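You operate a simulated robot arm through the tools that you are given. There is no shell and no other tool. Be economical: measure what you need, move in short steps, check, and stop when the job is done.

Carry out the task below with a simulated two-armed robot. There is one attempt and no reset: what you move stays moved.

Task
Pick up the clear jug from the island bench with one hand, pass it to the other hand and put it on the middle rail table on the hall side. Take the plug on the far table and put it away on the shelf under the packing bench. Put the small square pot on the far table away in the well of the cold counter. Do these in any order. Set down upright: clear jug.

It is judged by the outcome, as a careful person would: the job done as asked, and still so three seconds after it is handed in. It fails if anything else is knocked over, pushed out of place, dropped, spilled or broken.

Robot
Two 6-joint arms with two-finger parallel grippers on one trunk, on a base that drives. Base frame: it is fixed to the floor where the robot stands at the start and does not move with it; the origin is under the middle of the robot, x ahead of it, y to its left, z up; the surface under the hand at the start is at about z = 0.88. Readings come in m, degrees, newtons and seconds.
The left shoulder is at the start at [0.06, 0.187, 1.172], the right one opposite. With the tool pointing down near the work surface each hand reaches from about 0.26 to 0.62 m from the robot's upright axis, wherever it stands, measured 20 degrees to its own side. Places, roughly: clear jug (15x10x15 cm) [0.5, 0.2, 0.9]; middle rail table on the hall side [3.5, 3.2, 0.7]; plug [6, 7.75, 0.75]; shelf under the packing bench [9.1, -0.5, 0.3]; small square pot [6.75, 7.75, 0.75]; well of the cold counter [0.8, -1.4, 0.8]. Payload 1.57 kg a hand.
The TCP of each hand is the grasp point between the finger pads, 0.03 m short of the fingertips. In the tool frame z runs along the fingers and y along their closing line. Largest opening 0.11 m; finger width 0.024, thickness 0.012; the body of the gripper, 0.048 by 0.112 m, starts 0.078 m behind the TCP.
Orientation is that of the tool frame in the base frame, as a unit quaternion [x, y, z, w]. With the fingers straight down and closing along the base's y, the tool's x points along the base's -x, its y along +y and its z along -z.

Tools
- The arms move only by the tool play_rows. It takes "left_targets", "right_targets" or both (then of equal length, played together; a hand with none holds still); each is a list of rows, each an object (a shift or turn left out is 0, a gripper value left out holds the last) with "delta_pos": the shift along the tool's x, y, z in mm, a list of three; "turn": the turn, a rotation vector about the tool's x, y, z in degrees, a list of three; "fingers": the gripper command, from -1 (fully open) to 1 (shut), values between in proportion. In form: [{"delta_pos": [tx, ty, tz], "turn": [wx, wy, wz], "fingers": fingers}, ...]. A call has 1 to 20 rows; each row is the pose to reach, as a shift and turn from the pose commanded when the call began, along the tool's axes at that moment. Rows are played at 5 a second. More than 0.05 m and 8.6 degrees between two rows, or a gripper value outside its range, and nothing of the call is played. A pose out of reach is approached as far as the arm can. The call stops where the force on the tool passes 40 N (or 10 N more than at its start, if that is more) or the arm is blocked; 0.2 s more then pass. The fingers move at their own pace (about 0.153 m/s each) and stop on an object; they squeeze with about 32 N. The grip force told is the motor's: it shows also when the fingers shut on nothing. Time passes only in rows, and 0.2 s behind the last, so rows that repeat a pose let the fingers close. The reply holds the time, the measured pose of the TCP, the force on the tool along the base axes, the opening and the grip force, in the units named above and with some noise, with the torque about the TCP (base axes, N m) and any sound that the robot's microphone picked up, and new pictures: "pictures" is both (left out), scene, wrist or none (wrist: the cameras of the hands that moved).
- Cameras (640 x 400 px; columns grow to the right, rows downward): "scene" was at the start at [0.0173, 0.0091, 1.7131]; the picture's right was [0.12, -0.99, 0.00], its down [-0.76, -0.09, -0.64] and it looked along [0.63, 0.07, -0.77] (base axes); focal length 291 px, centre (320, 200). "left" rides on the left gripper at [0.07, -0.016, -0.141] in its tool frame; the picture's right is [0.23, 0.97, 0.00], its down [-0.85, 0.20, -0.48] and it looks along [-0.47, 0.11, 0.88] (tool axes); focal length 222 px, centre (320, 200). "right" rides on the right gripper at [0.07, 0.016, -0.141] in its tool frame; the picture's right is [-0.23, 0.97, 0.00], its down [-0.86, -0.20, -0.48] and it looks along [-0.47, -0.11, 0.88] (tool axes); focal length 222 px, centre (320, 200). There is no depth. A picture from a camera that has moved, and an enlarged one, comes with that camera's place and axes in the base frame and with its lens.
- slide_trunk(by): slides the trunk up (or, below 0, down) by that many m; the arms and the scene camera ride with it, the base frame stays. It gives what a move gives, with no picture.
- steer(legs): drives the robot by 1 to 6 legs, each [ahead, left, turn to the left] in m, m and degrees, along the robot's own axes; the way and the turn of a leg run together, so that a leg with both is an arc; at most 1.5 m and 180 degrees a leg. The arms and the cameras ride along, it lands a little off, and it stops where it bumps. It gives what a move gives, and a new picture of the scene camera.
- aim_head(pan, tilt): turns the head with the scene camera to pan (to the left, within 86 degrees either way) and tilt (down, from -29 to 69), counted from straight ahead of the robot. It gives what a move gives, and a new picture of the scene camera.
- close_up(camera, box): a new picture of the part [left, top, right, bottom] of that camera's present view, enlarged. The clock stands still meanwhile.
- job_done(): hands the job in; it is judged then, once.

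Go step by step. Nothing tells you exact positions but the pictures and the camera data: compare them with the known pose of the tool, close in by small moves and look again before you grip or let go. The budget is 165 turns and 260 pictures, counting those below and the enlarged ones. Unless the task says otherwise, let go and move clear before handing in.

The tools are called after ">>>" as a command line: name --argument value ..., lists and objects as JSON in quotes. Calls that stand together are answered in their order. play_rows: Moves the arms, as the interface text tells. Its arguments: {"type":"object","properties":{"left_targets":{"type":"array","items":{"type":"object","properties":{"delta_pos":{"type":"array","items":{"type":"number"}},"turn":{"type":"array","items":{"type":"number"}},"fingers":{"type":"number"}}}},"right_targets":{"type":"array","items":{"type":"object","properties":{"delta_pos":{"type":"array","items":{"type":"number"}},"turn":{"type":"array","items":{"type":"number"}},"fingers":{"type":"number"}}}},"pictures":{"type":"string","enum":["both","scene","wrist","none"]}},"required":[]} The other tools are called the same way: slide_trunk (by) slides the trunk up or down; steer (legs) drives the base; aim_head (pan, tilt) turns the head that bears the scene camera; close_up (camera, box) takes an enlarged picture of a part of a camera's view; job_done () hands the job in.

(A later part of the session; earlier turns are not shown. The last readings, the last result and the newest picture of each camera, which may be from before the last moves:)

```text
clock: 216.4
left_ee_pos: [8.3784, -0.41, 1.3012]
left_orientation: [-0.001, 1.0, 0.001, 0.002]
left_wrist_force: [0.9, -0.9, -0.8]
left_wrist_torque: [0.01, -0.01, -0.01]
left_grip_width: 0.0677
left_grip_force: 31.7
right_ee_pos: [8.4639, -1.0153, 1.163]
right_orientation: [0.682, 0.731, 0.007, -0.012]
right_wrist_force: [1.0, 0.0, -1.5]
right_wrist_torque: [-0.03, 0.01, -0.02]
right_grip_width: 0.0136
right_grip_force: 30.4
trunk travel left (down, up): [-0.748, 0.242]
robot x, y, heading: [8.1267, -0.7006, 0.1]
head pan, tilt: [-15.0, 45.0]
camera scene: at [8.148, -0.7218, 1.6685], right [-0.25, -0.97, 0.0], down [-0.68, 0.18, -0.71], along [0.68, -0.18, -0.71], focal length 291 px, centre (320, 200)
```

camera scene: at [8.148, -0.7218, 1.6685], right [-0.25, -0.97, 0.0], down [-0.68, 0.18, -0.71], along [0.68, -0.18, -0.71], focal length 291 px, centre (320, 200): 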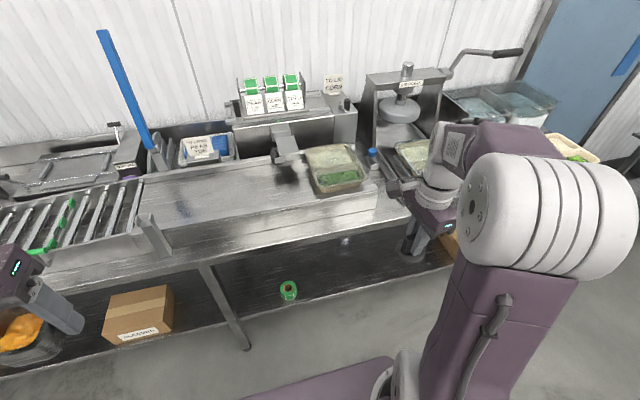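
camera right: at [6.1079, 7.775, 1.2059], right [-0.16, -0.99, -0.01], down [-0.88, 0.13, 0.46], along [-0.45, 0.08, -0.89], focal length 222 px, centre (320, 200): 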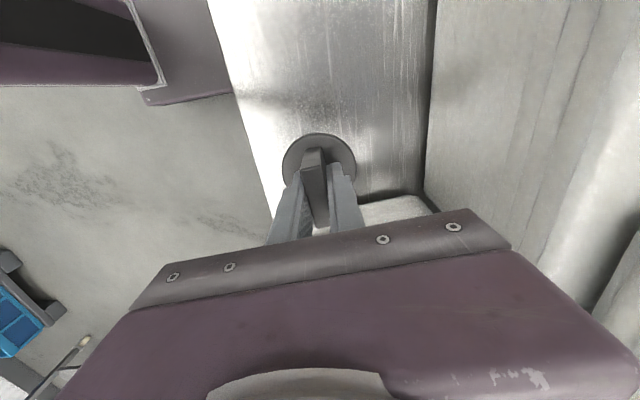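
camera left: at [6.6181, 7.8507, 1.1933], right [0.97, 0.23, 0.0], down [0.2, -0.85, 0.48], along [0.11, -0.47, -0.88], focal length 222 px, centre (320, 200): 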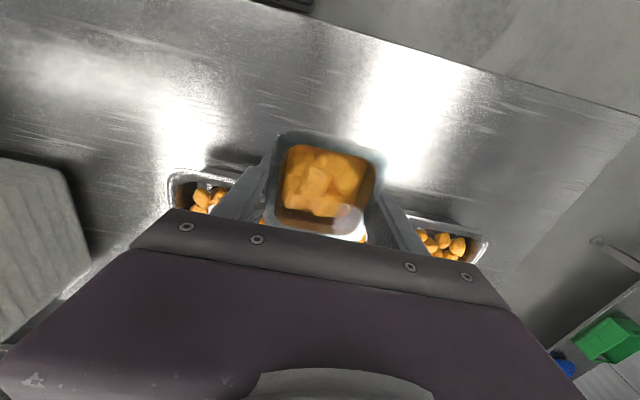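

>>> close_up --camera "scene" --box '[190, 200, 470, 370]'

>>> close_up --camera "right" --box '[0, 0, 640, 400]'

```text
2.29 times, centred on (330, 285) of scene
camera zoom: at [8.148, -0.7218, 1.6685], right [-0.25, -0.97, 0.0], down [-0.68, 0.18, -0.71], along [0.68, -0.18, -0.71], focal length 666 px, centre (297, 6)
```

zoom: 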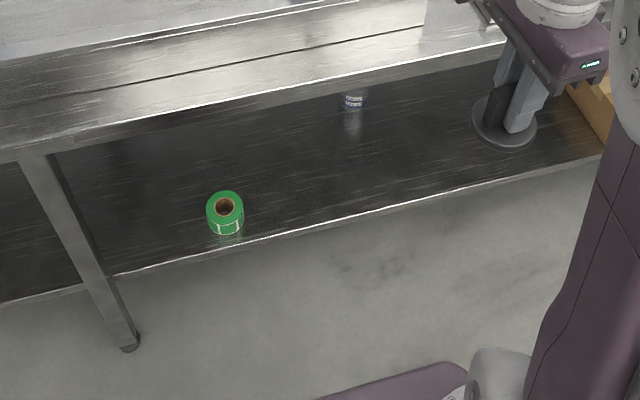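

```text
1.00 times, centred on (320, 200) of right (not enlarged: the box is as wide or as high as the picture)
camera zoom: at [8.4762, -0.9486, 1.3064], right [0.99, -0.16, -0.01], down [-0.13, -0.88, 0.46], along [-0.08, -0.45, -0.89], focal length 222 px, centre (320, 200)
```

zoom: 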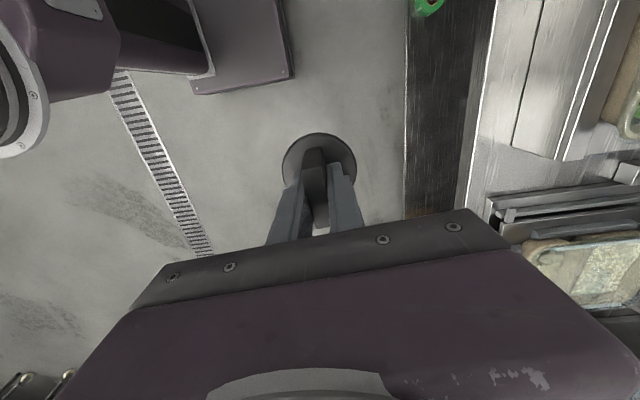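

The shelf is at z ≈ 0.33 with its front edge at x ≈ 8.79, the bench edge at x ≈ 8.77. I'll lower the trunk, then set the right arm low and forward while still outside the bench.

>>> slide_trunk --by -0.52

>>> play_rows --right_targets '[{"delta_pos": [6, 20, 33]}, {"delta_pos": [12, 40, 66]}, {"delta_pos": [19, 60, 100]}, {"delta_pos": [25, 80, 133]}, {"delta_pos": [32, 100, 166]}, {"delta_pos": [38, 120, 200]}, {"delta_pos": [45, 140, 228]}, {"delta_pos": [45, 140, 228]}]' --pictures "both"

```text
refused: -0.52 is not a number from -0.4 to 0.4
```

```text
clock: 218.2
left_ee_pos: [8.3777, -0.4102, 1.3003]
left_orientation: [-0.001, 1.0, 0.001, 0.002]
left_wrist_force: [-0.4, -0.2, -1.7]
left_wrist_torque: [0.02, -0.01, -0.05]
left_grip_width: 0.0678
left_grip_force: 32.6
right_ee_pos: [8.5966, -0.9544, 0.9362]
right_orientation: [0.681, 0.732, 0.006, -0.013]
right_wrist_force: [0.1, 0.3, -1.8]
right_wrist_torque: [-0.05, -0.02, -0.01]
right_grip_width: 0.0136
right_grip_force: 30.2
trunk travel left (down, up): [-0.748, 0.242]
robot x, y, heading: [8.1279, -0.7016, 0.0]
head pan, tilt: [-15.0, 45.0]
camera scene: at [8.1467, -0.7211, 1.6685], right [-0.25, -0.97, 0.0], down [-0.68, 0.18, -0.71], along [0.68, -0.18, -0.71], focal length 291 px, centre (320, 200)
camera right: at [8.6095, -0.8876, 1.079], right [0.99, -0.16, -0.01], down [-0.14, -0.88, 0.46], along [-0.08, -0.45, -0.89], focal length 222 px, centre (320, 200)
```

scene: 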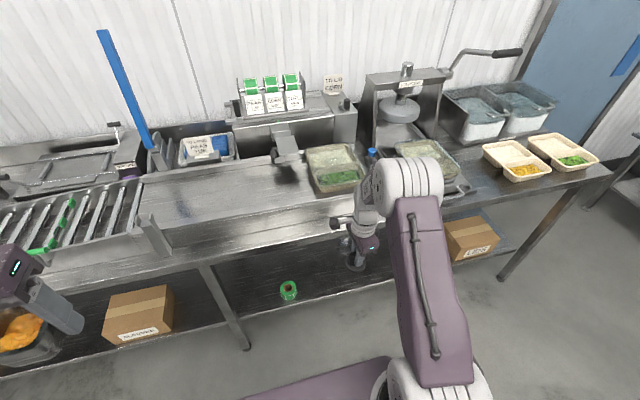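
right: 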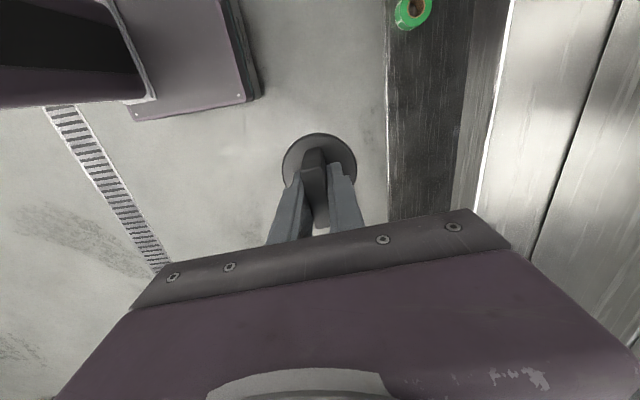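

The elbow would meet the bench top with a vertical hand, so I'll yaw the right hand back (closing sideways) and pitch it forward by 40° for reaching under.

>>> play_rows --right_targets '[{"turn": [0, 0, -8]}, {"turn": [0, 0, -16]}, {"turn": [0, 0, -24]}, {"turn": [0, 0, -32]}, {"turn": [0, 0, -40]}, {"turn": [0, 0, -48]}, {"turn": [0, 0, -56]}, {"turn": [0, 0, -64]}, {"turn": [0, 0, -72]}, {"turn": [0, 0, -80]}, {"turn": [0, 0, -86]}, {"turn": [0, 0, -86]}]' --pictures "none"

>>> slide_trunk --by -0.3

>>> play_rows --right_targets '[{"turn": [0, -8, 0]}, {"turn": [0, -16, 0]}, {"turn": [0, -24, 0]}, {"turn": [0, -32, 0]}, {"turn": [0, -40, 0]}, {"turn": [0, -40, 0]}]' --pictures "both"

```text
clock: 220.8
left_ee_pos: [8.3787, -0.4083, 1.3019]
left_orientation: [-0.001, 1.0, 0.001, 0.002]
left_wrist_force: [-0.4, -0.3, -1.3]
left_wrist_torque: [0.0, -0.01, -0.02]
left_grip_width: 0.0678
left_grip_force: 31.8
right_ee_pos: [8.597, -0.9549, 0.9355]
right_orientation: [-0.001, 1.0, 0.012, -0.004]
right_wrist_force: [-0.2, 0.0, -0.5]
right_wrist_torque: [0.02, -0.01, 0.03]
right_grip_width: 0.0137
right_grip_force: 30.3
trunk travel left (down, up): [-0.748, 0.242]
robot x, y, heading: [8.1227, -0.6983, 0.2]
head pan, tilt: [-15.0, 45.0]
```

```text
clock: 223.8
left_ee_pos: [8.3781, -0.4086, 1.0017]
left_orientation: [-0.002, 1.0, 0.001, 0.002]
left_wrist_force: [0.0, 0.7, -1.2]
left_wrist_torque: [0.01, -0.06, 0.0]
left_grip_width: 0.068
left_grip_force: 31.5
right_ee_pos: [8.5977, -0.9551, 0.6355]
right_orientation: [-0.001, 1.0, 0.013, -0.005]
right_wrist_force: [0.0, 0.0, -0.3]
right_wrist_torque: [-0.03, -0.01, 0.03]
right_grip_width: 0.0137
right_grip_force: 30.3
trunk travel left (down, up): [-0.448, 0.542]
robot x, y, heading: [8.1317, -0.6984, 0.1]
head pan, tilt: [-15.0, 45.0]
```

```text
clock: 225.2
left_ee_pos: [8.3772, -0.4101, 1.0016]
left_orientation: [-0.002, 1.0, 0.0, 0.001]
left_wrist_force: [-0.7, 0.5, -2.1]
left_wrist_torque: [0.01, -0.02, 0.01]
left_grip_width: 0.0677
left_grip_force: 32.2
right_ee_pos: [8.6144, -0.9544, 0.6493]
right_orientation: [-0.005, 0.943, 0.042, 0.33]
right_wrist_force: [3.0, -9.8, -0.8]
right_wrist_torque: [0.48, 0.11, 0.38]
right_grip_width: 0.0136
right_grip_force: 30.2
right hand out of reach, approached as far as the arm can: row 3, 4, 5, 6
trunk travel left (down, up): [-0.448, 0.542]
robot x, y, heading: [8.1289, -0.702, 0.6]
head pan, tilt: [-15.0, 45.0]
camera scene: at [8.1467, -0.7217, 1.3685], right [-0.25, -0.97, 0.0], down [-0.68, 0.18, -0.71], along [0.68, -0.18, -0.71], focal length 291 px, centre (320, 200)
camera right: at [8.4713, -0.9473, 0.7174], right [0.14, 0.97, 0.21], down [0.38, -0.25, 0.89], along [0.91, -0.05, -0.4], focal length 222 px, centre (320, 200)
```

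scene: 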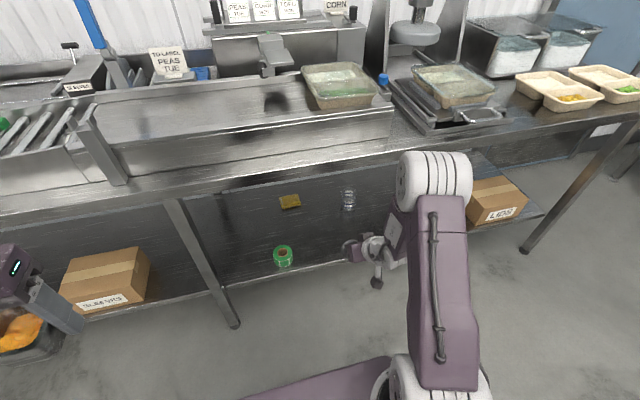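
right: 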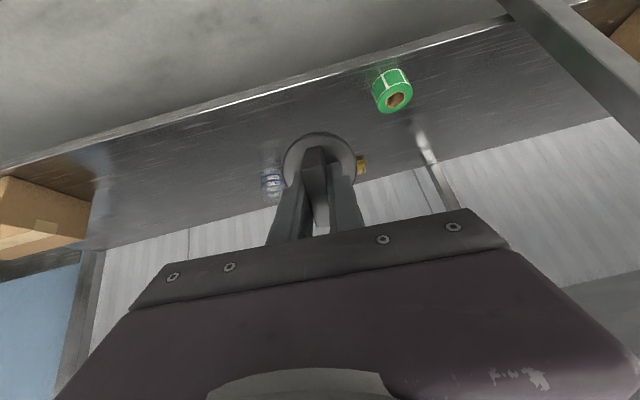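

The arm is near its limit in this pose; it has more freedom with the shoulders lower. I'll back off a little, lower the trunk further, and extend the arm forward.

>>> steer --legs '[[-0.12, 0, 0]]'

>>> slide_trunk --by -0.27

>>> play_rows --right_targets '[{"delta_pos": [-22, 0, 5]}, {"delta_pos": [-44, 0, 10]}, {"delta_pos": [-66, 0, 15]}, {"delta_pos": [-88, 0, 20]}, {"delta_pos": [-110, 0, 25]}, {"delta_pos": [-131, 0, 29]}, {"delta_pos": [-131, 0, 29]}]' --pictures "both"

```text
clock: 226.4
left_ee_pos: [8.2572, -0.4096, 1.0009]
left_orientation: [-0.001, 1.0, 0.0, 0.002]
left_wrist_force: [-0.2, -0.8, -1.4]
left_wrist_torque: [0.0, -0.06, 0.01]
left_grip_width: 0.0678
left_grip_force: 31.9
right_ee_pos: [8.4979, -0.9634, 0.6503]
right_orientation: [0.006, 0.942, 0.024, 0.334]
right_wrist_force: [-0.4, 0.9, -0.7]
right_wrist_torque: [-0.01, 0.01, -0.03]
right_grip_width: 0.0136
right_grip_force: 30.2
trunk travel left (down, up): [-0.448, 0.542]
robot x, y, heading: [8.009, -0.7013, 0.7]
head pan, tilt: [-15.0, 45.0]
camera scene: at [8.027, -0.7217, 1.3685], right [-0.25, -0.97, 0.0], down [-0.68, 0.18, -0.71], along [0.68, -0.18, -0.71], focal length 291 px, centre (320, 200)
```

scene: 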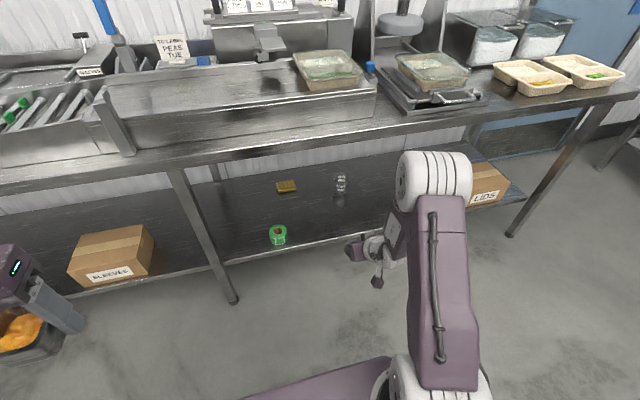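

```text
clock: 229.2
left_ee_pos: [8.2593, -0.4099, 0.7309]
left_orientation: [-0.001, 1.0, 0.001, 0.001]
left_wrist_force: [-0.3, 0.0, -1.2]
left_wrist_torque: [0.0, 0.02, 0.01]
left_grip_width: 0.0676
left_grip_force: 31.9
right_ee_pos: [8.4971, -0.9632, 0.3804]
right_orientation: [0.006, 0.943, 0.024, 0.332]
right_wrist_force: [-0.1, 0.1, -0.8]
right_wrist_torque: [-0.02, 0.02, 0.01]
right_grip_width: 0.0135
right_grip_force: 30.5
trunk travel left (down, up): [-0.178, 0.812]
robot x, y, heading: [8.0055, -0.7008, 0.3]
head pan, tilt: [-15.0, 45.0]
```

```text
clock: 230.8
left_ee_pos: [8.2595, -0.4083, 0.7323]
left_orientation: [-0.002, 1.0, 0.001, 0.001]
left_wrist_force: [-0.3, 0.4, -1.2]
left_wrist_torque: [0.01, 0.0, 0.0]
left_grip_width: 0.0675
left_grip_force: 32.2
right_ee_pos: [8.6176, -0.9661, 0.4386]
right_orientation: [0.007, 0.943, 0.024, 0.333]
right_wrist_force: [1.1, -0.4, -1.3]
right_wrist_torque: [0.03, 0.0, -0.01]
right_grip_width: 0.0139
right_grip_force: 30.1
trunk travel left (down, up): [-0.178, 0.812]
robot x, y, heading: [8.0093, -0.7021, 0.3]
head pan, tilt: [-15.0, 45.0]
camera scene: at [8.0285, -0.7216, 1.0985], right [-0.25, -0.97, 0.0], down [-0.68, 0.18, -0.71], along [0.68, -0.18, -0.71], focal length 291 px, centre (320, 200)
camera right: at [8.4746, -0.9533, 0.5066], right [0.17, 0.97, 0.19], down [0.37, -0.24, 0.9], along [0.91, -0.09, -0.4], focal length 222 px, centre (320, 200)
```

scene: 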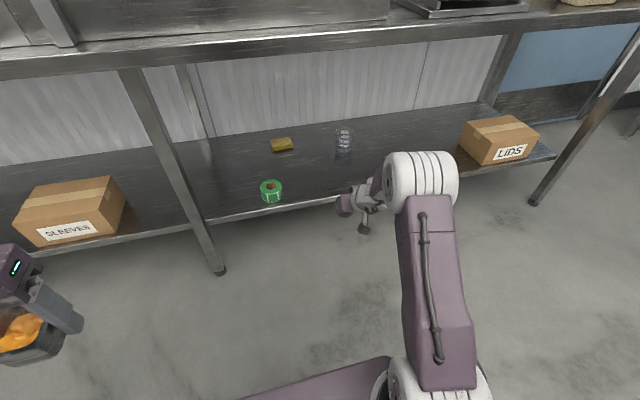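
right: 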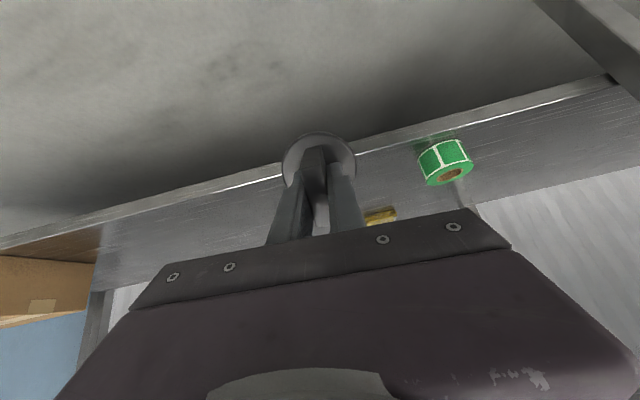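

The arm has freedom now. I'll drive in 0.23 m so the plug comes over the shelf, between the roll and the jar.

>>> steer --legs '[[0.23, 0, 0]]'

>>> close_up --camera "right" --box '[0, 0, 640, 400]'

```text
clock: 232.5
left_ee_pos: [8.4876, -0.4086, 0.7313]
left_orientation: [-0.002, 1.0, 0.001, 0.001]
left_wrist_force: [0.1, 0.8, -1.2]
left_wrist_torque: [0.02, -0.01, -0.01]
left_grip_width: 0.0675
left_grip_force: 31.4
right_ee_pos: [8.8467, -0.9651, 0.4388]
right_orientation: [0.005, 0.943, 0.026, 0.333]
right_wrist_force: [-0.7, 0.9, -1.8]
right_wrist_torque: [0.02, 0.01, -0.04]
right_grip_width: 0.0135
right_grip_force: 30.5
trunk travel left (down, up): [-0.178, 0.812]
robot x, y, heading: [8.2369, -0.6999, 0.3]
head pan, tilt: [-15.0, 45.0]
camera scene: at [8.2576, -0.7205, 1.0985], right [-0.25, -0.97, 0.0], down [-0.68, 0.18, -0.71], along [0.68, -0.18, -0.71], focal length 291 px, centre (320, 200)
```

scene: 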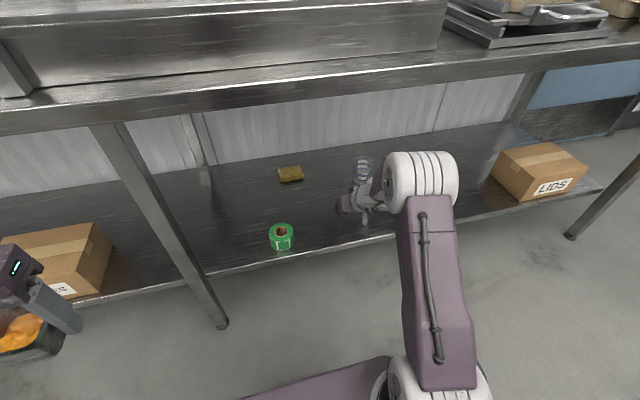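

```text
1.00 times, centred on (320, 200) of right (not enlarged: the box is as wide or as high as the picture)
camera zoom: at [8.7034, -0.9517, 0.5063], right [0.17, 0.97, 0.19], down [0.37, -0.24, 0.9], along [0.91, -0.08, -0.4], focal length 222 px, centre (320, 200)
```

zoom: 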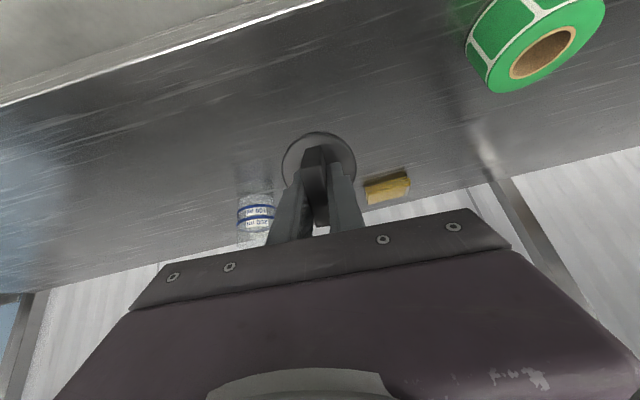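

The plug is over a clear patch of shelf. I'll lower with the trunk in small steps, watching force.

>>> slide_trunk --by -0.045

>>> slide_trunk --by -0.012

>>> slide_trunk --by -0.008

>>> close_up --camera "right" --box '[160, 40, 480, 260]'

```text
clock: 233.3
left_ee_pos: [8.4873, -0.4087, 0.6856]
left_orientation: [-0.003, 1.0, 0.001, 0.001]
left_wrist_force: [0.0, -0.4, -2.1]
left_wrist_torque: [-0.01, 0.01, 0.01]
left_grip_width: 0.0678
left_grip_force: 31.9
right_ee_pos: [8.8469, -0.9642, 0.3956]
right_orientation: [0.005, 0.943, 0.025, 0.332]
right_wrist_force: [0.7, -0.5, -2.0]
right_wrist_torque: [0.01, 0.03, -0.02]
right_grip_width: 0.0136
right_grip_force: 30.5
trunk travel left (down, up): [-0.133, 0.857]
robot x, y, heading: [8.2398, -0.6981, 0.3]
head pan, tilt: [-15.0, 45.0]
```

```text
clock: 233.9
left_ee_pos: [8.4866, -0.408, 0.6736]
left_orientation: [-0.003, 1.0, 0.001, 0.002]
left_wrist_force: [-0.7, 0.2, -0.7]
left_wrist_torque: [-0.01, -0.04, -0.01]
left_grip_width: 0.0676
left_grip_force: 31.6
right_ee_pos: [8.8468, -0.9637, 0.3818]
right_orientation: [0.006, 0.943, 0.024, 0.333]
right_wrist_force: [0.0, 0.7, -2.1]
right_wrist_torque: [-0.03, 0.04, 0.01]
right_grip_width: 0.0137
right_grip_force: 30.2
trunk travel left (down, up): [-0.121, 0.869]
robot x, y, heading: [8.239, -0.702, 0.1]
head pan, tilt: [-15.0, 45.0]
```

```text
clock: 234.5
left_ee_pos: [8.4881, -0.4083, 0.6668]
left_orientation: [-0.003, 1.0, 0.001, 0.002]
left_wrist_force: [0.1, 0.0, -0.3]
left_wrist_torque: [-0.03, 0.02, 0.0]
left_grip_width: 0.068
left_grip_force: 32.5
right_ee_pos: [8.846, -0.9645, 0.375]
right_orientation: [0.006, 0.943, 0.025, 0.332]
right_wrist_force: [0.5, 0.4, -1.5]
right_wrist_torque: [-0.02, 0.03, 0.01]
right_grip_width: 0.0139
right_grip_force: 30.0
trunk travel left (down, up): [-0.113, 0.877]
robot x, y, heading: [8.2359, -0.7027, 0.3]
head pan, tilt: [-15.0, 45.0]
```

```text
1.82 times, centred on (320, 150) of right
camera zoom: at [8.7033, -0.9517, 0.4415], right [0.17, 0.97, 0.19], down [0.37, -0.24, 0.9], along [0.91, -0.08, -0.4], focal length 404 px, centre (320, 291)
```

zoom: 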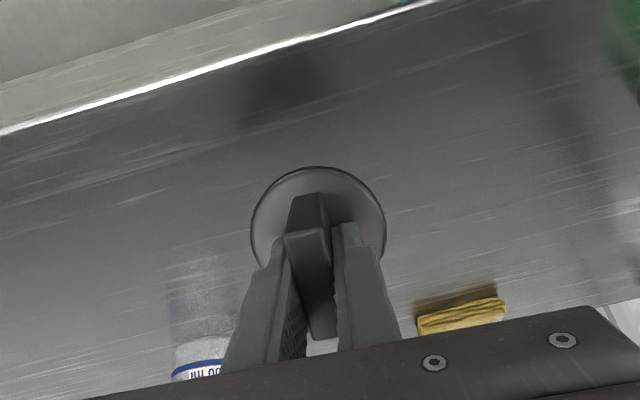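

>>> slide_trunk --by -0.007

>>> slide_trunk --by -0.006

>>> slide_trunk --by -0.005

```text
clock: 235.1
left_ee_pos: [8.487, -0.4087, 0.6582]
left_orientation: [-0.003, 1.0, 0.001, 0.001]
left_wrist_force: [-0.8, 0.0, -0.8]
left_wrist_torque: [-0.01, -0.04, 0.0]
left_grip_width: 0.0679
left_grip_force: 32.2
right_ee_pos: [8.8467, -0.9641, 0.3683]
right_orientation: [0.007, 0.943, 0.024, 0.332]
right_wrist_force: [0.0, 0.2, -0.5]
right_wrist_torque: [0.02, 0.03, 0.01]
right_grip_width: 0.0138
right_grip_force: 30.6
trunk travel left (down, up): [-0.106, 0.884]
robot x, y, heading: [8.2405, -0.7027, 0.3]
head pan, tilt: [-15.0, 45.0]
```

```text
clock: 235.6
left_ee_pos: [8.4867, -0.4075, 0.6525]
left_orientation: [-0.002, 1.0, 0.0, 0.002]
left_wrist_force: [0.6, -0.1, -1.2]
left_wrist_torque: [-0.02, -0.01, 0.01]
left_grip_width: 0.0678
left_grip_force: 31.7
right_ee_pos: [8.846, -0.9651, 0.3612]
right_orientation: [0.005, 0.943, 0.025, 0.332]
right_wrist_force: [-0.5, -0.3, -1.8]
right_wrist_torque: [0.01, 0.01, 0.01]
right_grip_width: 0.0136
right_grip_force: 30.6
trunk travel left (down, up): [-0.1, 0.89]
robot x, y, heading: [8.2368, -0.6999, 0.3]
head pan, tilt: [-15.0, 45.0]
```

```text
clock: 236.2
left_ee_pos: [8.4866, -0.4085, 0.6485]
left_orientation: [-0.003, 1.0, 0.0, 0.002]
left_wrist_force: [-0.4, -0.2, -2.7]
left_wrist_torque: [-0.04, -0.02, 0.0]
left_grip_width: 0.0677
left_grip_force: 31.4
right_ee_pos: [8.8458, -0.965, 0.3582]
right_orientation: [0.006, 0.943, 0.025, 0.332]
right_wrist_force: [-1.2, -0.8, 1.7]
right_wrist_torque: [-0.01, 0.11, 0.0]
right_grip_width: 0.014
right_grip_force: 30.1
trunk travel left (down, up): [-0.095, 0.895]
robot x, y, heading: [8.237, -0.6992, 0.1]
head pan, tilt: [-15.0, 45.0]
```

First contact with the shelf (z ≈ 0.30). I'll open the right fingers slowly so that the plug settles.

>>> play_rows --right_targets '[{"fingers": 0.7}, {"fingers": 0.6}, {"fingers": 0.4}, {"fingers": 0.2}, {"fingers": 0.2}]' --pictures "wrist"

>>> close_up --camera "scene" --box '[260, 130, 460, 270]'

```text
clock: 237.4
left_ee_pos: [8.4879, -0.4073, 0.6482]
left_orientation: [-0.002, 1.0, 0.001, 0.002]
left_wrist_force: [0.7, -0.8, -1.8]
left_wrist_torque: [-0.02, 0.02, 0.0]
left_grip_width: 0.0676
left_grip_force: 32.1
right_ee_pos: [8.8458, -0.9642, 0.3566]
right_orientation: [0.006, 0.943, 0.024, 0.332]
right_wrist_force: [-0.9, -0.1, -0.8]
right_wrist_torque: [-0.02, 0.02, 0.04]
right_grip_width: 0.0439
right_grip_force: 0.0
trunk travel left (down, up): [-0.095, 0.895]
robot x, y, heading: [8.2358, -0.6993, 0.2]
head pan, tilt: [-15.0, 45.0]
camera right: at [8.7033, -0.9517, 0.4236], right [0.17, 0.97, 0.19], down [0.37, -0.24, 0.9], along [0.91, -0.08, -0.4], focal length 222 px, centre (320, 200)
```

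right: 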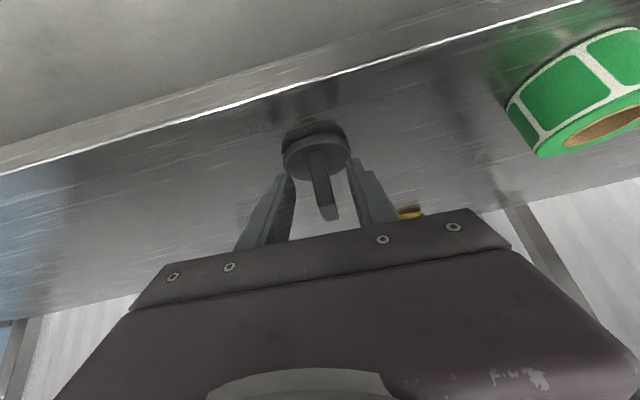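

```text
2.86 times, centred on (360, 200) of scene
camera zoom: at [8.2572, -0.7204, 1.0155], right [-0.25, -0.97, 0.0], down [-0.68, 0.18, -0.71], along [0.68, -0.18, -0.71], focal length 832 px, centre (206, 200)
```

zoom: 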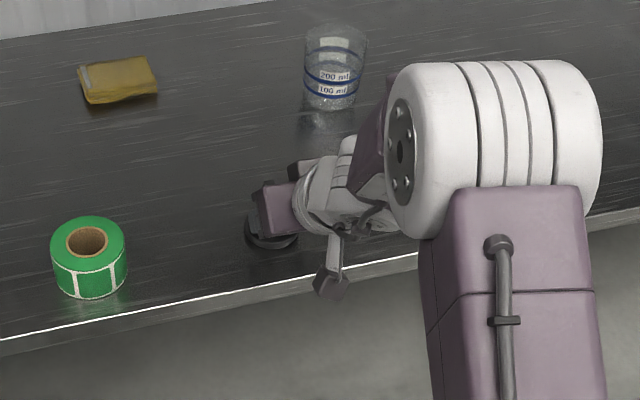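

The plug settled flat on its disc. I'll raise the hand straight up a little, then back out.

>>> slide_trunk --by 0.06

>>> steer --legs '[[-0.45, 0, 0]]'

>>> close_up --camera "scene" --box '[240, 80, 520, 260]'

```text
clock: 238.4
left_ee_pos: [8.4877, -0.4081, 0.7087]
left_orientation: [-0.002, 1.0, 0.001, 0.002]
left_wrist_force: [0.1, -0.2, -1.5]
left_wrist_torque: [-0.02, -0.03, -0.02]
left_grip_width: 0.0678
left_grip_force: 31.4
right_ee_pos: [8.8455, -0.965, 0.4161]
right_orientation: [0.005, 0.943, 0.025, 0.332]
right_wrist_force: [0.2, -0.5, -0.3]
right_wrist_torque: [0.0, 0.03, -0.04]
right_grip_width: 0.0439
right_grip_force: 0.0
trunk travel left (down, up): [-0.155, 0.835]
robot x, y, heading: [8.2361, -0.7008, 0.3]
head pan, tilt: [-15.0, 45.0]
```

```text
clock: 241.1
left_ee_pos: [8.0319, -0.4105, 0.7089]
left_orientation: [-0.003, 1.0, 0.001, 0.002]
left_wrist_force: [-0.1, -0.4, -1.2]
left_wrist_torque: [0.03, -0.04, 0.02]
left_grip_width: 0.0674
left_grip_force: 31.8
right_ee_pos: [8.3926, -0.9659, 0.417]
right_orientation: [0.005, 0.942, 0.025, 0.333]
right_wrist_force: [-0.1, 0.7, -0.3]
right_wrist_torque: [0.01, -0.02, -0.04]
right_grip_width: 0.0437
right_grip_force: 0.0
trunk travel left (down, up): [-0.155, 0.835]
robot x, y, heading: [7.7837, -0.7012, 0.5]
head pan, tilt: [-15.0, 45.0]
camera scene: at [7.8026, -0.7234, 1.0755], right [-0.25, -0.97, 0.0], down [-0.68, 0.18, -0.71], along [0.68, -0.18, -0.71], focal length 291 px, centre (320, 200)
```

scene: 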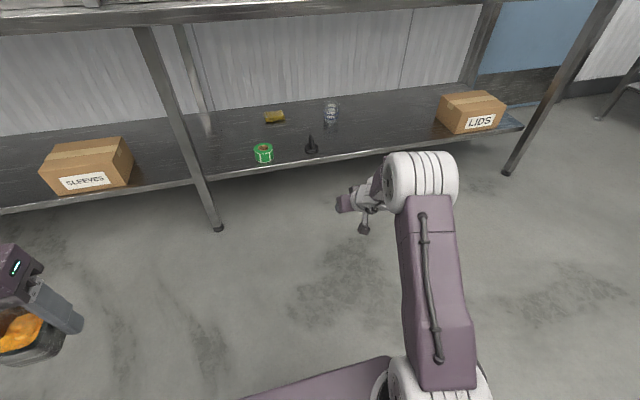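

```text
2.22 times, centred on (380, 170) of scene
camera zoom: at [7.8026, -0.7234, 1.0755], right [-0.25, -0.97, 0.0], down [-0.68, 0.18, -0.71], along [0.68, -0.18, -0.71], focal length 648 px, centre (187, 267)
```

zoom: 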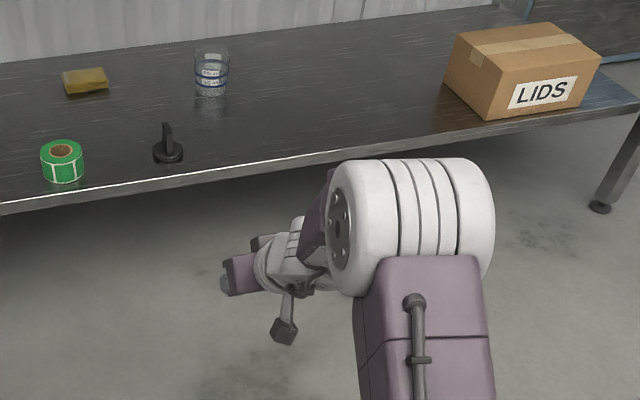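

The plug is on the shelf. Now I'll raise the trunk, fold the right arm, and turn around to look for the way to the cold counter with the pot.

>>> slide_trunk --by 0.4

>>> slide_trunk --by 0.2

>>> play_rows --right_targets '[{"delta_pos": [27, -5, -33], "turn": [0, 7, 0], "fingers": 0.9}, {"delta_pos": [54, -10, -66], "turn": [0, 14, 0]}, {"delta_pos": [81, -15, -98], "turn": [0, 21, 0]}, {"delta_pos": [108, -20, -130], "turn": [0, 28, 0]}, {"delta_pos": [135, -25, -163], "turn": [0, 34, 0]}, {"delta_pos": [163, -30, -196], "turn": [0, 40, 0]}, {"delta_pos": [163, -30, -196], "turn": [0, 40, 0]}]' --pictures "none"

>>> steer --legs '[[-0.2, 0, 0], [0, 0, -90], [0, 0, -90]]'

>>> aim_head --pan 15 --tilt 12

```text
clock: 244.9
left_ee_pos: [8.0331, -0.4107, 1.1079]
left_orientation: [-0.004, 1.0, 0.001, 0.002]
left_wrist_force: [0.3, 0.2, -1.5]
left_wrist_torque: [0.03, 0.02, 0.0]
left_grip_width: 0.0678
left_grip_force: 31.7
right_ee_pos: [8.3928, -0.9662, 0.8162]
right_orientation: [0.005, 0.943, 0.025, 0.333]
right_wrist_force: [-0.3, 0.4, -0.6]
right_wrist_torque: [-0.03, -0.04, -0.03]
right_grip_width: 0.0438
right_grip_force: 0.1
trunk travel left (down, up): [-0.555, 0.435]
robot x, y, heading: [7.7837, -0.7057, 0.7]
head pan, tilt: [-15.0, 45.0]
```

```text
clock: 247.1
left_ee_pos: [8.0327, -0.4095, 1.309]
left_orientation: [-0.004, 1.0, 0.001, 0.001]
left_wrist_force: [0.2, 0.8, -1.4]
left_wrist_torque: [0.01, -0.03, -0.03]
left_grip_width: 0.0677
left_grip_force: 31.9
right_ee_pos: [8.3921, -0.9659, 1.0153]
right_orientation: [0.005, 0.943, 0.025, 0.333]
right_wrist_force: [0.0, 0.4, -0.6]
right_wrist_torque: [0.01, 0.0, -0.02]
right_grip_width: 0.0438
right_grip_force: 0.0
trunk travel left (down, up): [-0.755, 0.235]
robot x, y, heading: [7.7816, -0.7018, 0.4]
head pan, tilt: [-15.0, 45.0]
```

```text
clock: 248.7
left_ee_pos: [8.0325, -0.4105, 1.3084]
left_orientation: [-0.003, 1.0, 0.001, 0.002]
left_wrist_force: [-0.2, 0.1, -1.7]
left_wrist_torque: [0.02, -0.04, -0.02]
left_grip_width: 0.0679
left_grip_force: 31.8
right_ee_pos: [8.1417, -0.9996, 1.0652]
right_orientation: [-0.004, 1.0, 0.024, -0.01]
right_wrist_force: [-1.2, -0.8, 0.3]
right_wrist_torque: [-0.03, 0.03, 0.03]
right_grip_width: 0.0057
right_grip_force: 0.0
trunk travel left (down, up): [-0.755, 0.235]
robot x, y, heading: [7.7806, -0.7039, 0.5]
head pan, tilt: [-15.0, 45.0]
```

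```text
clock: 258.0
left_ee_pos: [7.3338, -0.9957, 1.3073]
left_orientation: [1.0, 0.001, -0.002, 0.001]
left_wrist_force: [-0.1, 0.1, -1.7]
left_wrist_torque: [0.02, 0.03, -0.02]
left_grip_width: 0.0675
left_grip_force: 32.1
right_ee_pos: [7.2274, -0.4058, 1.0654]
right_orientation: [1.0, 0.0, 0.01, 0.025]
right_wrist_force: [-0.2, -0.2, 0.5]
right_wrist_torque: [-0.01, -0.02, 0.0]
right_grip_width: 0.0054
right_grip_force: 0.0
trunk travel left (down, up): [-0.755, 0.235]
robot x, y, heading: [7.5821, -0.704, -179.7]
head pan, tilt: [-15.0, 45.0]
camera scene: at [7.5667, -0.6834, 1.6755], right [0.26, 0.97, 0.0], down [0.68, -0.18, -0.71], along [-0.68, 0.18, -0.71], focal length 291 px, centre (320, 200)
```

scene: 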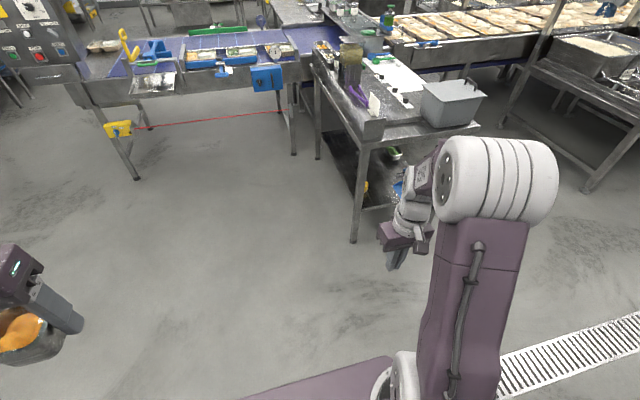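

```text
clock: 258.9
left_ee_pos: [7.3338, -0.9945, 1.3086]
left_orientation: [1.0, 0.001, -0.001, 0.001]
left_wrist_force: [0.6, 0.0, -1.9]
left_wrist_torque: [-0.01, 0.04, -0.03]
left_grip_width: 0.0677
left_grip_force: 32.3
right_ee_pos: [7.2267, -0.4052, 1.0661]
right_orientation: [1.0, 0.0, 0.01, 0.025]
right_wrist_force: [-0.6, -0.8, -0.8]
right_wrist_torque: [0.0, -0.01, 0.02]
right_grip_width: 0.0053
right_grip_force: 0.0
trunk travel left (down, up): [-0.755, 0.235]
robot x, y, heading: [7.5827, -0.7053, -180.0]
head pan, tilt: [15.0, 12.0]
camera scene: at [7.5553, -0.7284, 1.7271], right [-0.26, 0.97, 0.0], down [0.2, 0.05, -0.98], along [-0.94, -0.25, -0.21], focal length 291 px, centre (320, 200)
```

scene: 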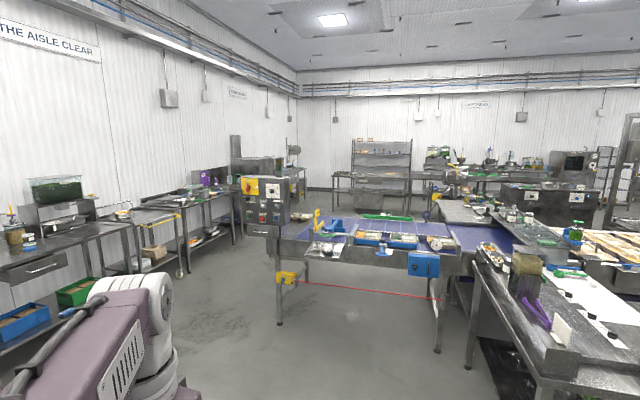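

The corridor between the control box (y ≈ −1.8) and the wall benches (y ≈ −3.3) leads back toward the cold counter. I'll drive along y ≈ −2.57.

>>> steer --legs '[[0.5, 0.93, 0], [0.5, 0.93, 0], [1.45, 0, 0], [1.45, 0, 0]]'

>>> aim_head --pan -10 --tilt 15

```text
clock: 283.0
left_ee_pos: [3.4307, -2.862, 1.309]
left_orientation: [1.0, 0.006, -0.002, 0.0]
left_wrist_force: [-1.1, 0.2, -1.5]
left_wrist_torque: [-0.02, 0.03, 0.0]
left_grip_width: 0.0678
left_grip_force: 32.2
right_ee_pos: [3.3196, -2.2728, 1.0662]
right_orientation: [1.0, 0.006, 0.01, 0.025]
right_wrist_force: [0.2, -0.3, 0.1]
right_wrist_torque: [0.03, 0.03, -0.01]
right_grip_width: 0.0056
right_grip_force: 0.1
trunk travel left (down, up): [-0.755, 0.235]
robot x, y, heading: [3.6776, -2.5657, -179.5]
head pan, tilt: [15.0, 12.0]
camera scene: at [3.6509, -2.5926, 1.7272], right [-0.27, 0.96, 0.0], down [0.2, 0.06, -0.98], along [-0.94, -0.26, -0.21], focal length 291 px, centre (320, 200)
```

scene: 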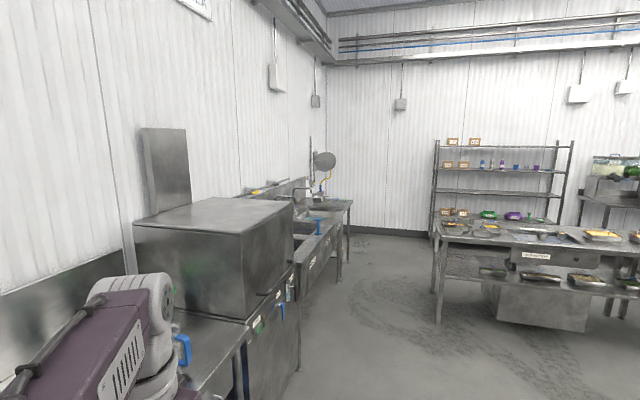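

```text
clock: 283.9
left_ee_pos: [3.4308, -2.8607, 1.3077]
left_orientation: [1.0, 0.006, -0.001, 0.001]
left_wrist_force: [-0.3, 0.1, -1.6]
left_wrist_torque: [0.06, 0.02, -0.01]
left_grip_width: 0.0678
left_grip_force: 31.6
right_ee_pos: [3.3192, -2.2719, 1.065]
right_orientation: [1.0, 0.005, 0.01, 0.026]
right_wrist_force: [0.5, 0.6, 0.0]
right_wrist_torque: [0.02, -0.01, 0.01]
right_grip_width: 0.0055
right_grip_force: 0.1
trunk travel left (down, up): [-0.755, 0.235]
robot x, y, heading: [3.6784, -2.5676, -179.0]
head pan, tilt: [-10.0, 15.0]
camera scene: at [3.648, -2.5524, 1.7223], right [0.16, 0.99, 0.0], down [0.26, -0.04, -0.97], along [-0.95, 0.16, -0.26], focal length 291 px, centre (320, 200)
```

scene: 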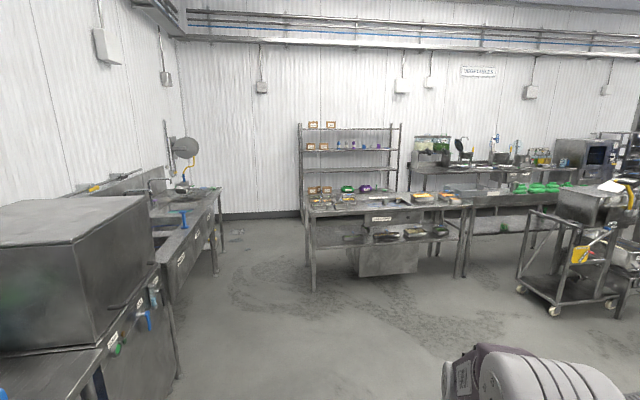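

Ahead is the counter end with pans on it. I'll zoom in on it.

>>> close_up --camera "scene" --box '[290, 160, 490, 290]'

```text
3.08 times, centred on (390, 225) of scene
camera zoom: at [3.648, -2.5524, 1.7223], right [0.16, 0.99, 0.0], down [0.26, -0.04, -0.97], along [-0.95, 0.16, -0.26], focal length 896 px, centre (105, 123)
```

zoom: 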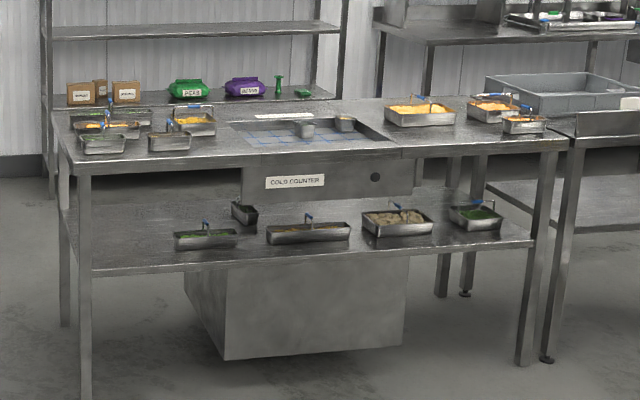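

The cold counter's front faces me, its sunken well (blue grid) holding two pots already. I'll drive up in front of it so that the left hand comes over the well.

>>> steer --legs '[[0.95, -0.7, 0], [0.95, -0.7, -1]]'

>>> aim_head --pan 8 --tilt 42

>>> close_up --camera "scene" --box '[200, 60, 480, 240]'

```text
clock: 295.4
left_ee_pos: [1.5237, -1.4796, 1.3076]
left_orientation: [1.0, 0.003, -0.002, 0.001]
left_wrist_force: [-0.1, 0.5, -1.5]
left_wrist_torque: [0.01, 0.0, -0.01]
left_grip_width: 0.0678
left_grip_force: 32.4
right_ee_pos: [1.4157, -0.8913, 1.0659]
right_orientation: [1.0, 0.002, 0.01, 0.024]
right_wrist_force: [1.0, 0.3, -0.2]
right_wrist_torque: [0.0, 0.01, 0.03]
right_grip_width: 0.0056
right_grip_force: 0.1
trunk travel left (down, up): [-0.755, 0.235]
robot x, y, heading: [1.7721, -1.1877, -179.6]
head pan, tilt: [-10.0, 15.0]
camera scene: at [1.7424, -1.1724, 1.7223], right [0.17, 0.99, 0.0], down [0.25, -0.04, -0.97], along [-0.95, 0.16, -0.26], focal length 291 px, centre (320, 200)
```

scene: 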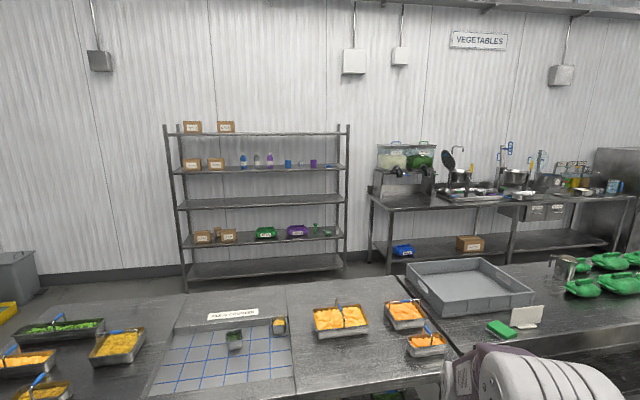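

```text
clock: 296.4
left_ee_pos: [1.5234, -1.4796, 1.308]
left_orientation: [1.0, 0.003, -0.002, 0.001]
left_wrist_force: [-0.7, -0.2, -2.0]
left_wrist_torque: [0.0, 0.03, -0.04]
left_grip_width: 0.0677
left_grip_force: 31.8
right_ee_pos: [1.4136, -0.8899, 1.0661]
right_orientation: [1.0, 0.002, 0.01, 0.025]
right_wrist_force: [0.7, -0.9, 0.2]
right_wrist_torque: [0.04, 0.0, 0.0]
right_grip_width: 0.0053
right_grip_force: 0.2
trunk travel left (down, up): [-0.755, 0.235]
robot x, y, heading: [1.7735, -1.1869, -179.6]
head pan, tilt: [8.0, 42.0]
camera scene: at [1.7513, -1.1997, 1.6799], right [-0.14, 0.99, 0.0], down [0.66, 0.1, -0.74], along [-0.74, -0.11, -0.67], focal length 291 px, centre (320, 200)
```

scene: 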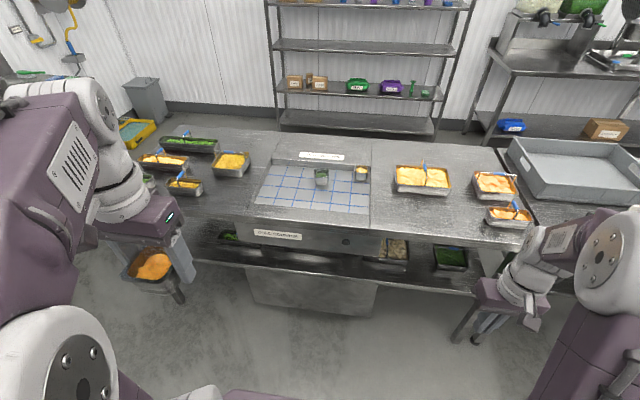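

```text
2.22 times, centred on (340, 150) of scene
camera zoom: at [1.7513, -1.1997, 1.6799], right [-0.14, 0.99, 0.0], down [0.66, 0.1, -0.74], along [-0.74, -0.11, -0.67], focal length 648 px, centre (276, 311)
```

zoom: 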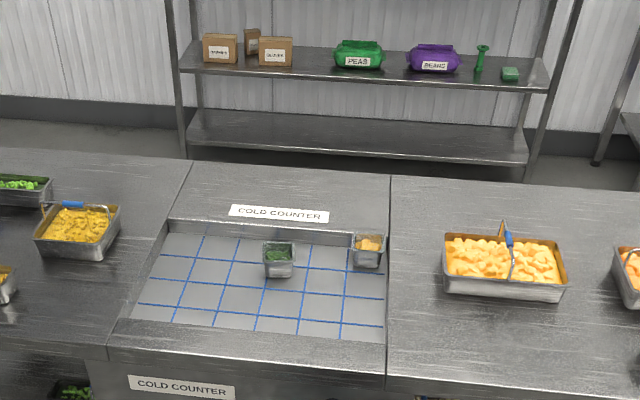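

The free area of the well is at about [0.77, −1.49] (left-front of the grid). I'll raise the right hand clear of the pans, then drive closer.

>>> play_rows --right_targets '[{"delta_pos": [10, 0, -40]}, {"delta_pos": [20, 0, -80]}, {"delta_pos": [40, 0, -120]}, {"delta_pos": [60, 0, -160]}, {"delta_pos": [60, 0, -180]}, {"delta_pos": [60, 0, -180]}]' --pictures "none"

>>> steer --legs '[[0.46, 0.06, -0.4]]'

>>> aim_head --pan 15 --tilt 55

>>> close_up --camera "left" --box '[0, 0, 640, 400]'

```text
clock: 297.8
left_ee_pos: [1.5237, -1.4789, 1.3079]
left_orientation: [1.0, 0.003, -0.001, 0.0]
left_wrist_force: [0.0, 0.5, -1.9]
left_wrist_torque: [0.02, 0.01, 0.01]
left_grip_width: 0.0679
left_grip_force: 32.0
right_ee_pos: [1.4705, -0.8807, 1.2464]
right_orientation: [1.0, 0.002, 0.011, 0.026]
right_wrist_force: [-0.1, 0.2, 0.2]
right_wrist_torque: [-0.03, 0.01, 0.02]
right_grip_width: 0.0056
right_grip_force: 0.0
trunk travel left (down, up): [-0.755, 0.235]
robot x, y, heading: [1.7733, -1.1914, -179.7]
head pan, tilt: [8.0, 42.0]
```

```text
clock: 300.5
left_ee_pos: [1.0652, -1.5388, 1.308]
left_orientation: [1.0, -0.002, -0.001, 0.001]
left_wrist_force: [-0.2, -0.4, -0.9]
left_wrist_torque: [-0.04, 0.05, -0.01]
left_grip_width: 0.0675
left_grip_force: 32.4
right_ee_pos: [1.0156, -0.9386, 1.2472]
right_orientation: [1.0, 0.0, 0.01, 0.025]
right_wrist_force: [0.0, -0.3, -0.3]
right_wrist_torque: [0.01, 0.06, 0.03]
right_grip_width: 0.0054
right_grip_force: 0.0
trunk travel left (down, up): [-0.755, 0.235]
robot x, y, heading: [1.315, -1.2519, 180.0]
head pan, tilt: [8.0, 42.0]
camera scene: at [1.2955, -1.2608, 1.6798], right [-0.14, 0.99, 0.0], down [0.66, 0.09, -0.74], along [-0.74, -0.1, -0.67], focal length 291 px, centre (320, 200)
```

scene: 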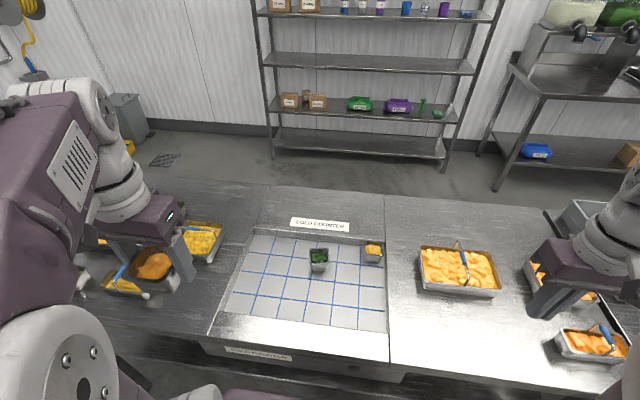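

```text
clock: 301.3
left_ee_pos: [1.0627, -1.5395, 1.3078]
left_orientation: [1.0, -0.001, -0.001, 0.001]
left_wrist_force: [0.0, -0.7, -1.7]
left_wrist_torque: [-0.03, -0.01, -0.02]
left_grip_width: 0.0677
left_grip_force: 31.9
right_ee_pos: [1.0148, -0.9396, 1.2464]
right_orientation: [1.0, 0.0, 0.01, 0.025]
right_wrist_force: [0.8, -0.5, 0.1]
right_wrist_torque: [-0.02, -0.01, 0.02]
right_grip_width: 0.0055
right_grip_force: 0.1
trunk travel left (down, up): [-0.755, 0.235]
robot x, y, heading: [1.3158, -1.2469, 180.0]
head pan, tilt: [15.0, 55.0]
camera scene: at [1.3063, -1.2681, 1.6621], right [-0.26, 0.97, 0.0], down [0.79, 0.21, -0.57], along [-0.55, -0.15, -0.82], focal length 291 px, centre (320, 200)
```

scene: 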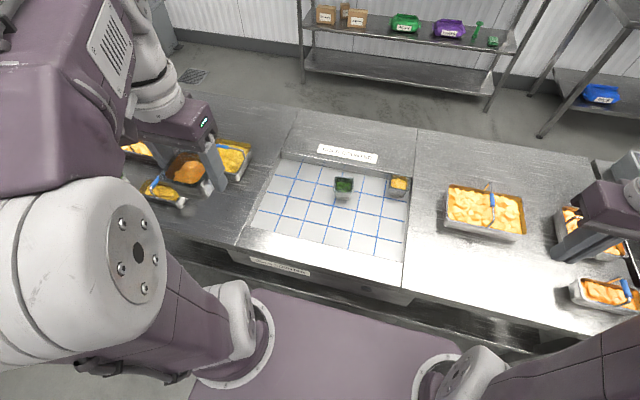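

```text
1.00 times, centred on (320, 200) of left (not enlarged: the box is as wide or as high as the picture)
camera zoom: at [1.1339, -1.5232, 1.4491], right [0.23, -0.97, 0.0], down [-0.85, -0.2, 0.48], along [-0.47, -0.11, -0.88], focal length 222 px, centre (320, 200)
```

zoom: 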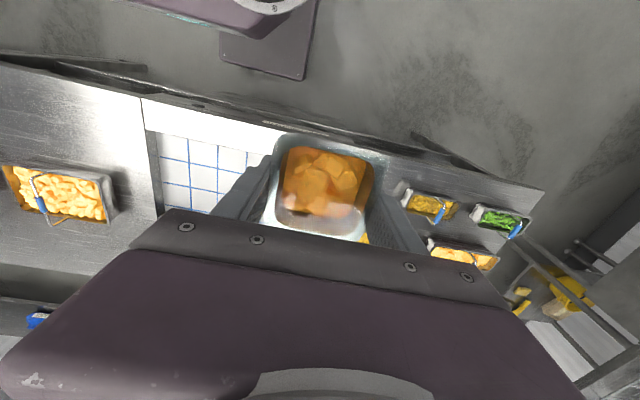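

The well spans about x 0.61–0.90, y −1.61 to −1.12. I'll bring the pot over [0.80, −1.50] and descend to a hover.

>>> play_rows --left_targets '[{"delta_pos": [-40, -8, 10]}, {"delta_pos": [-80, -16, 20]}, {"delta_pos": [-120, -24, 40]}, {"delta_pos": [-160, -32, 65]}, {"delta_pos": [-200, -40, 95]}, {"delta_pos": [-235, -40, 130]}, {"delta_pos": [-263, -40, 170]}, {"delta_pos": [-263, -40, 215]}, {"delta_pos": [-263, -40, 260]}, {"delta_pos": [-263, -40, 330]}]' --pictures "none"

>>> play_rows --left_targets '[{"delta_pos": [-40, -8, 10]}, {"delta_pos": [-80, -16, 20]}, {"delta_pos": [-120, -24, 40]}, {"delta_pos": [-160, -32, 65]}, {"delta_pos": [-200, -40, 95]}, {"delta_pos": [-235, -40, 130]}, {"delta_pos": [-263, -40, 170]}, {"delta_pos": [-263, -40, 215]}, {"delta_pos": [-263, -40, 260]}, {"delta_pos": [-263, -40, 300]}, {"delta_pos": [-263, -40, 320]}, {"delta_pos": [-263, -40, 320]}]' --pictures "both"

```text
refused: row 5 steps farther than a row can; nothing moved
```

```text
refused: row 5 steps farther than a row can; nothing moved
```

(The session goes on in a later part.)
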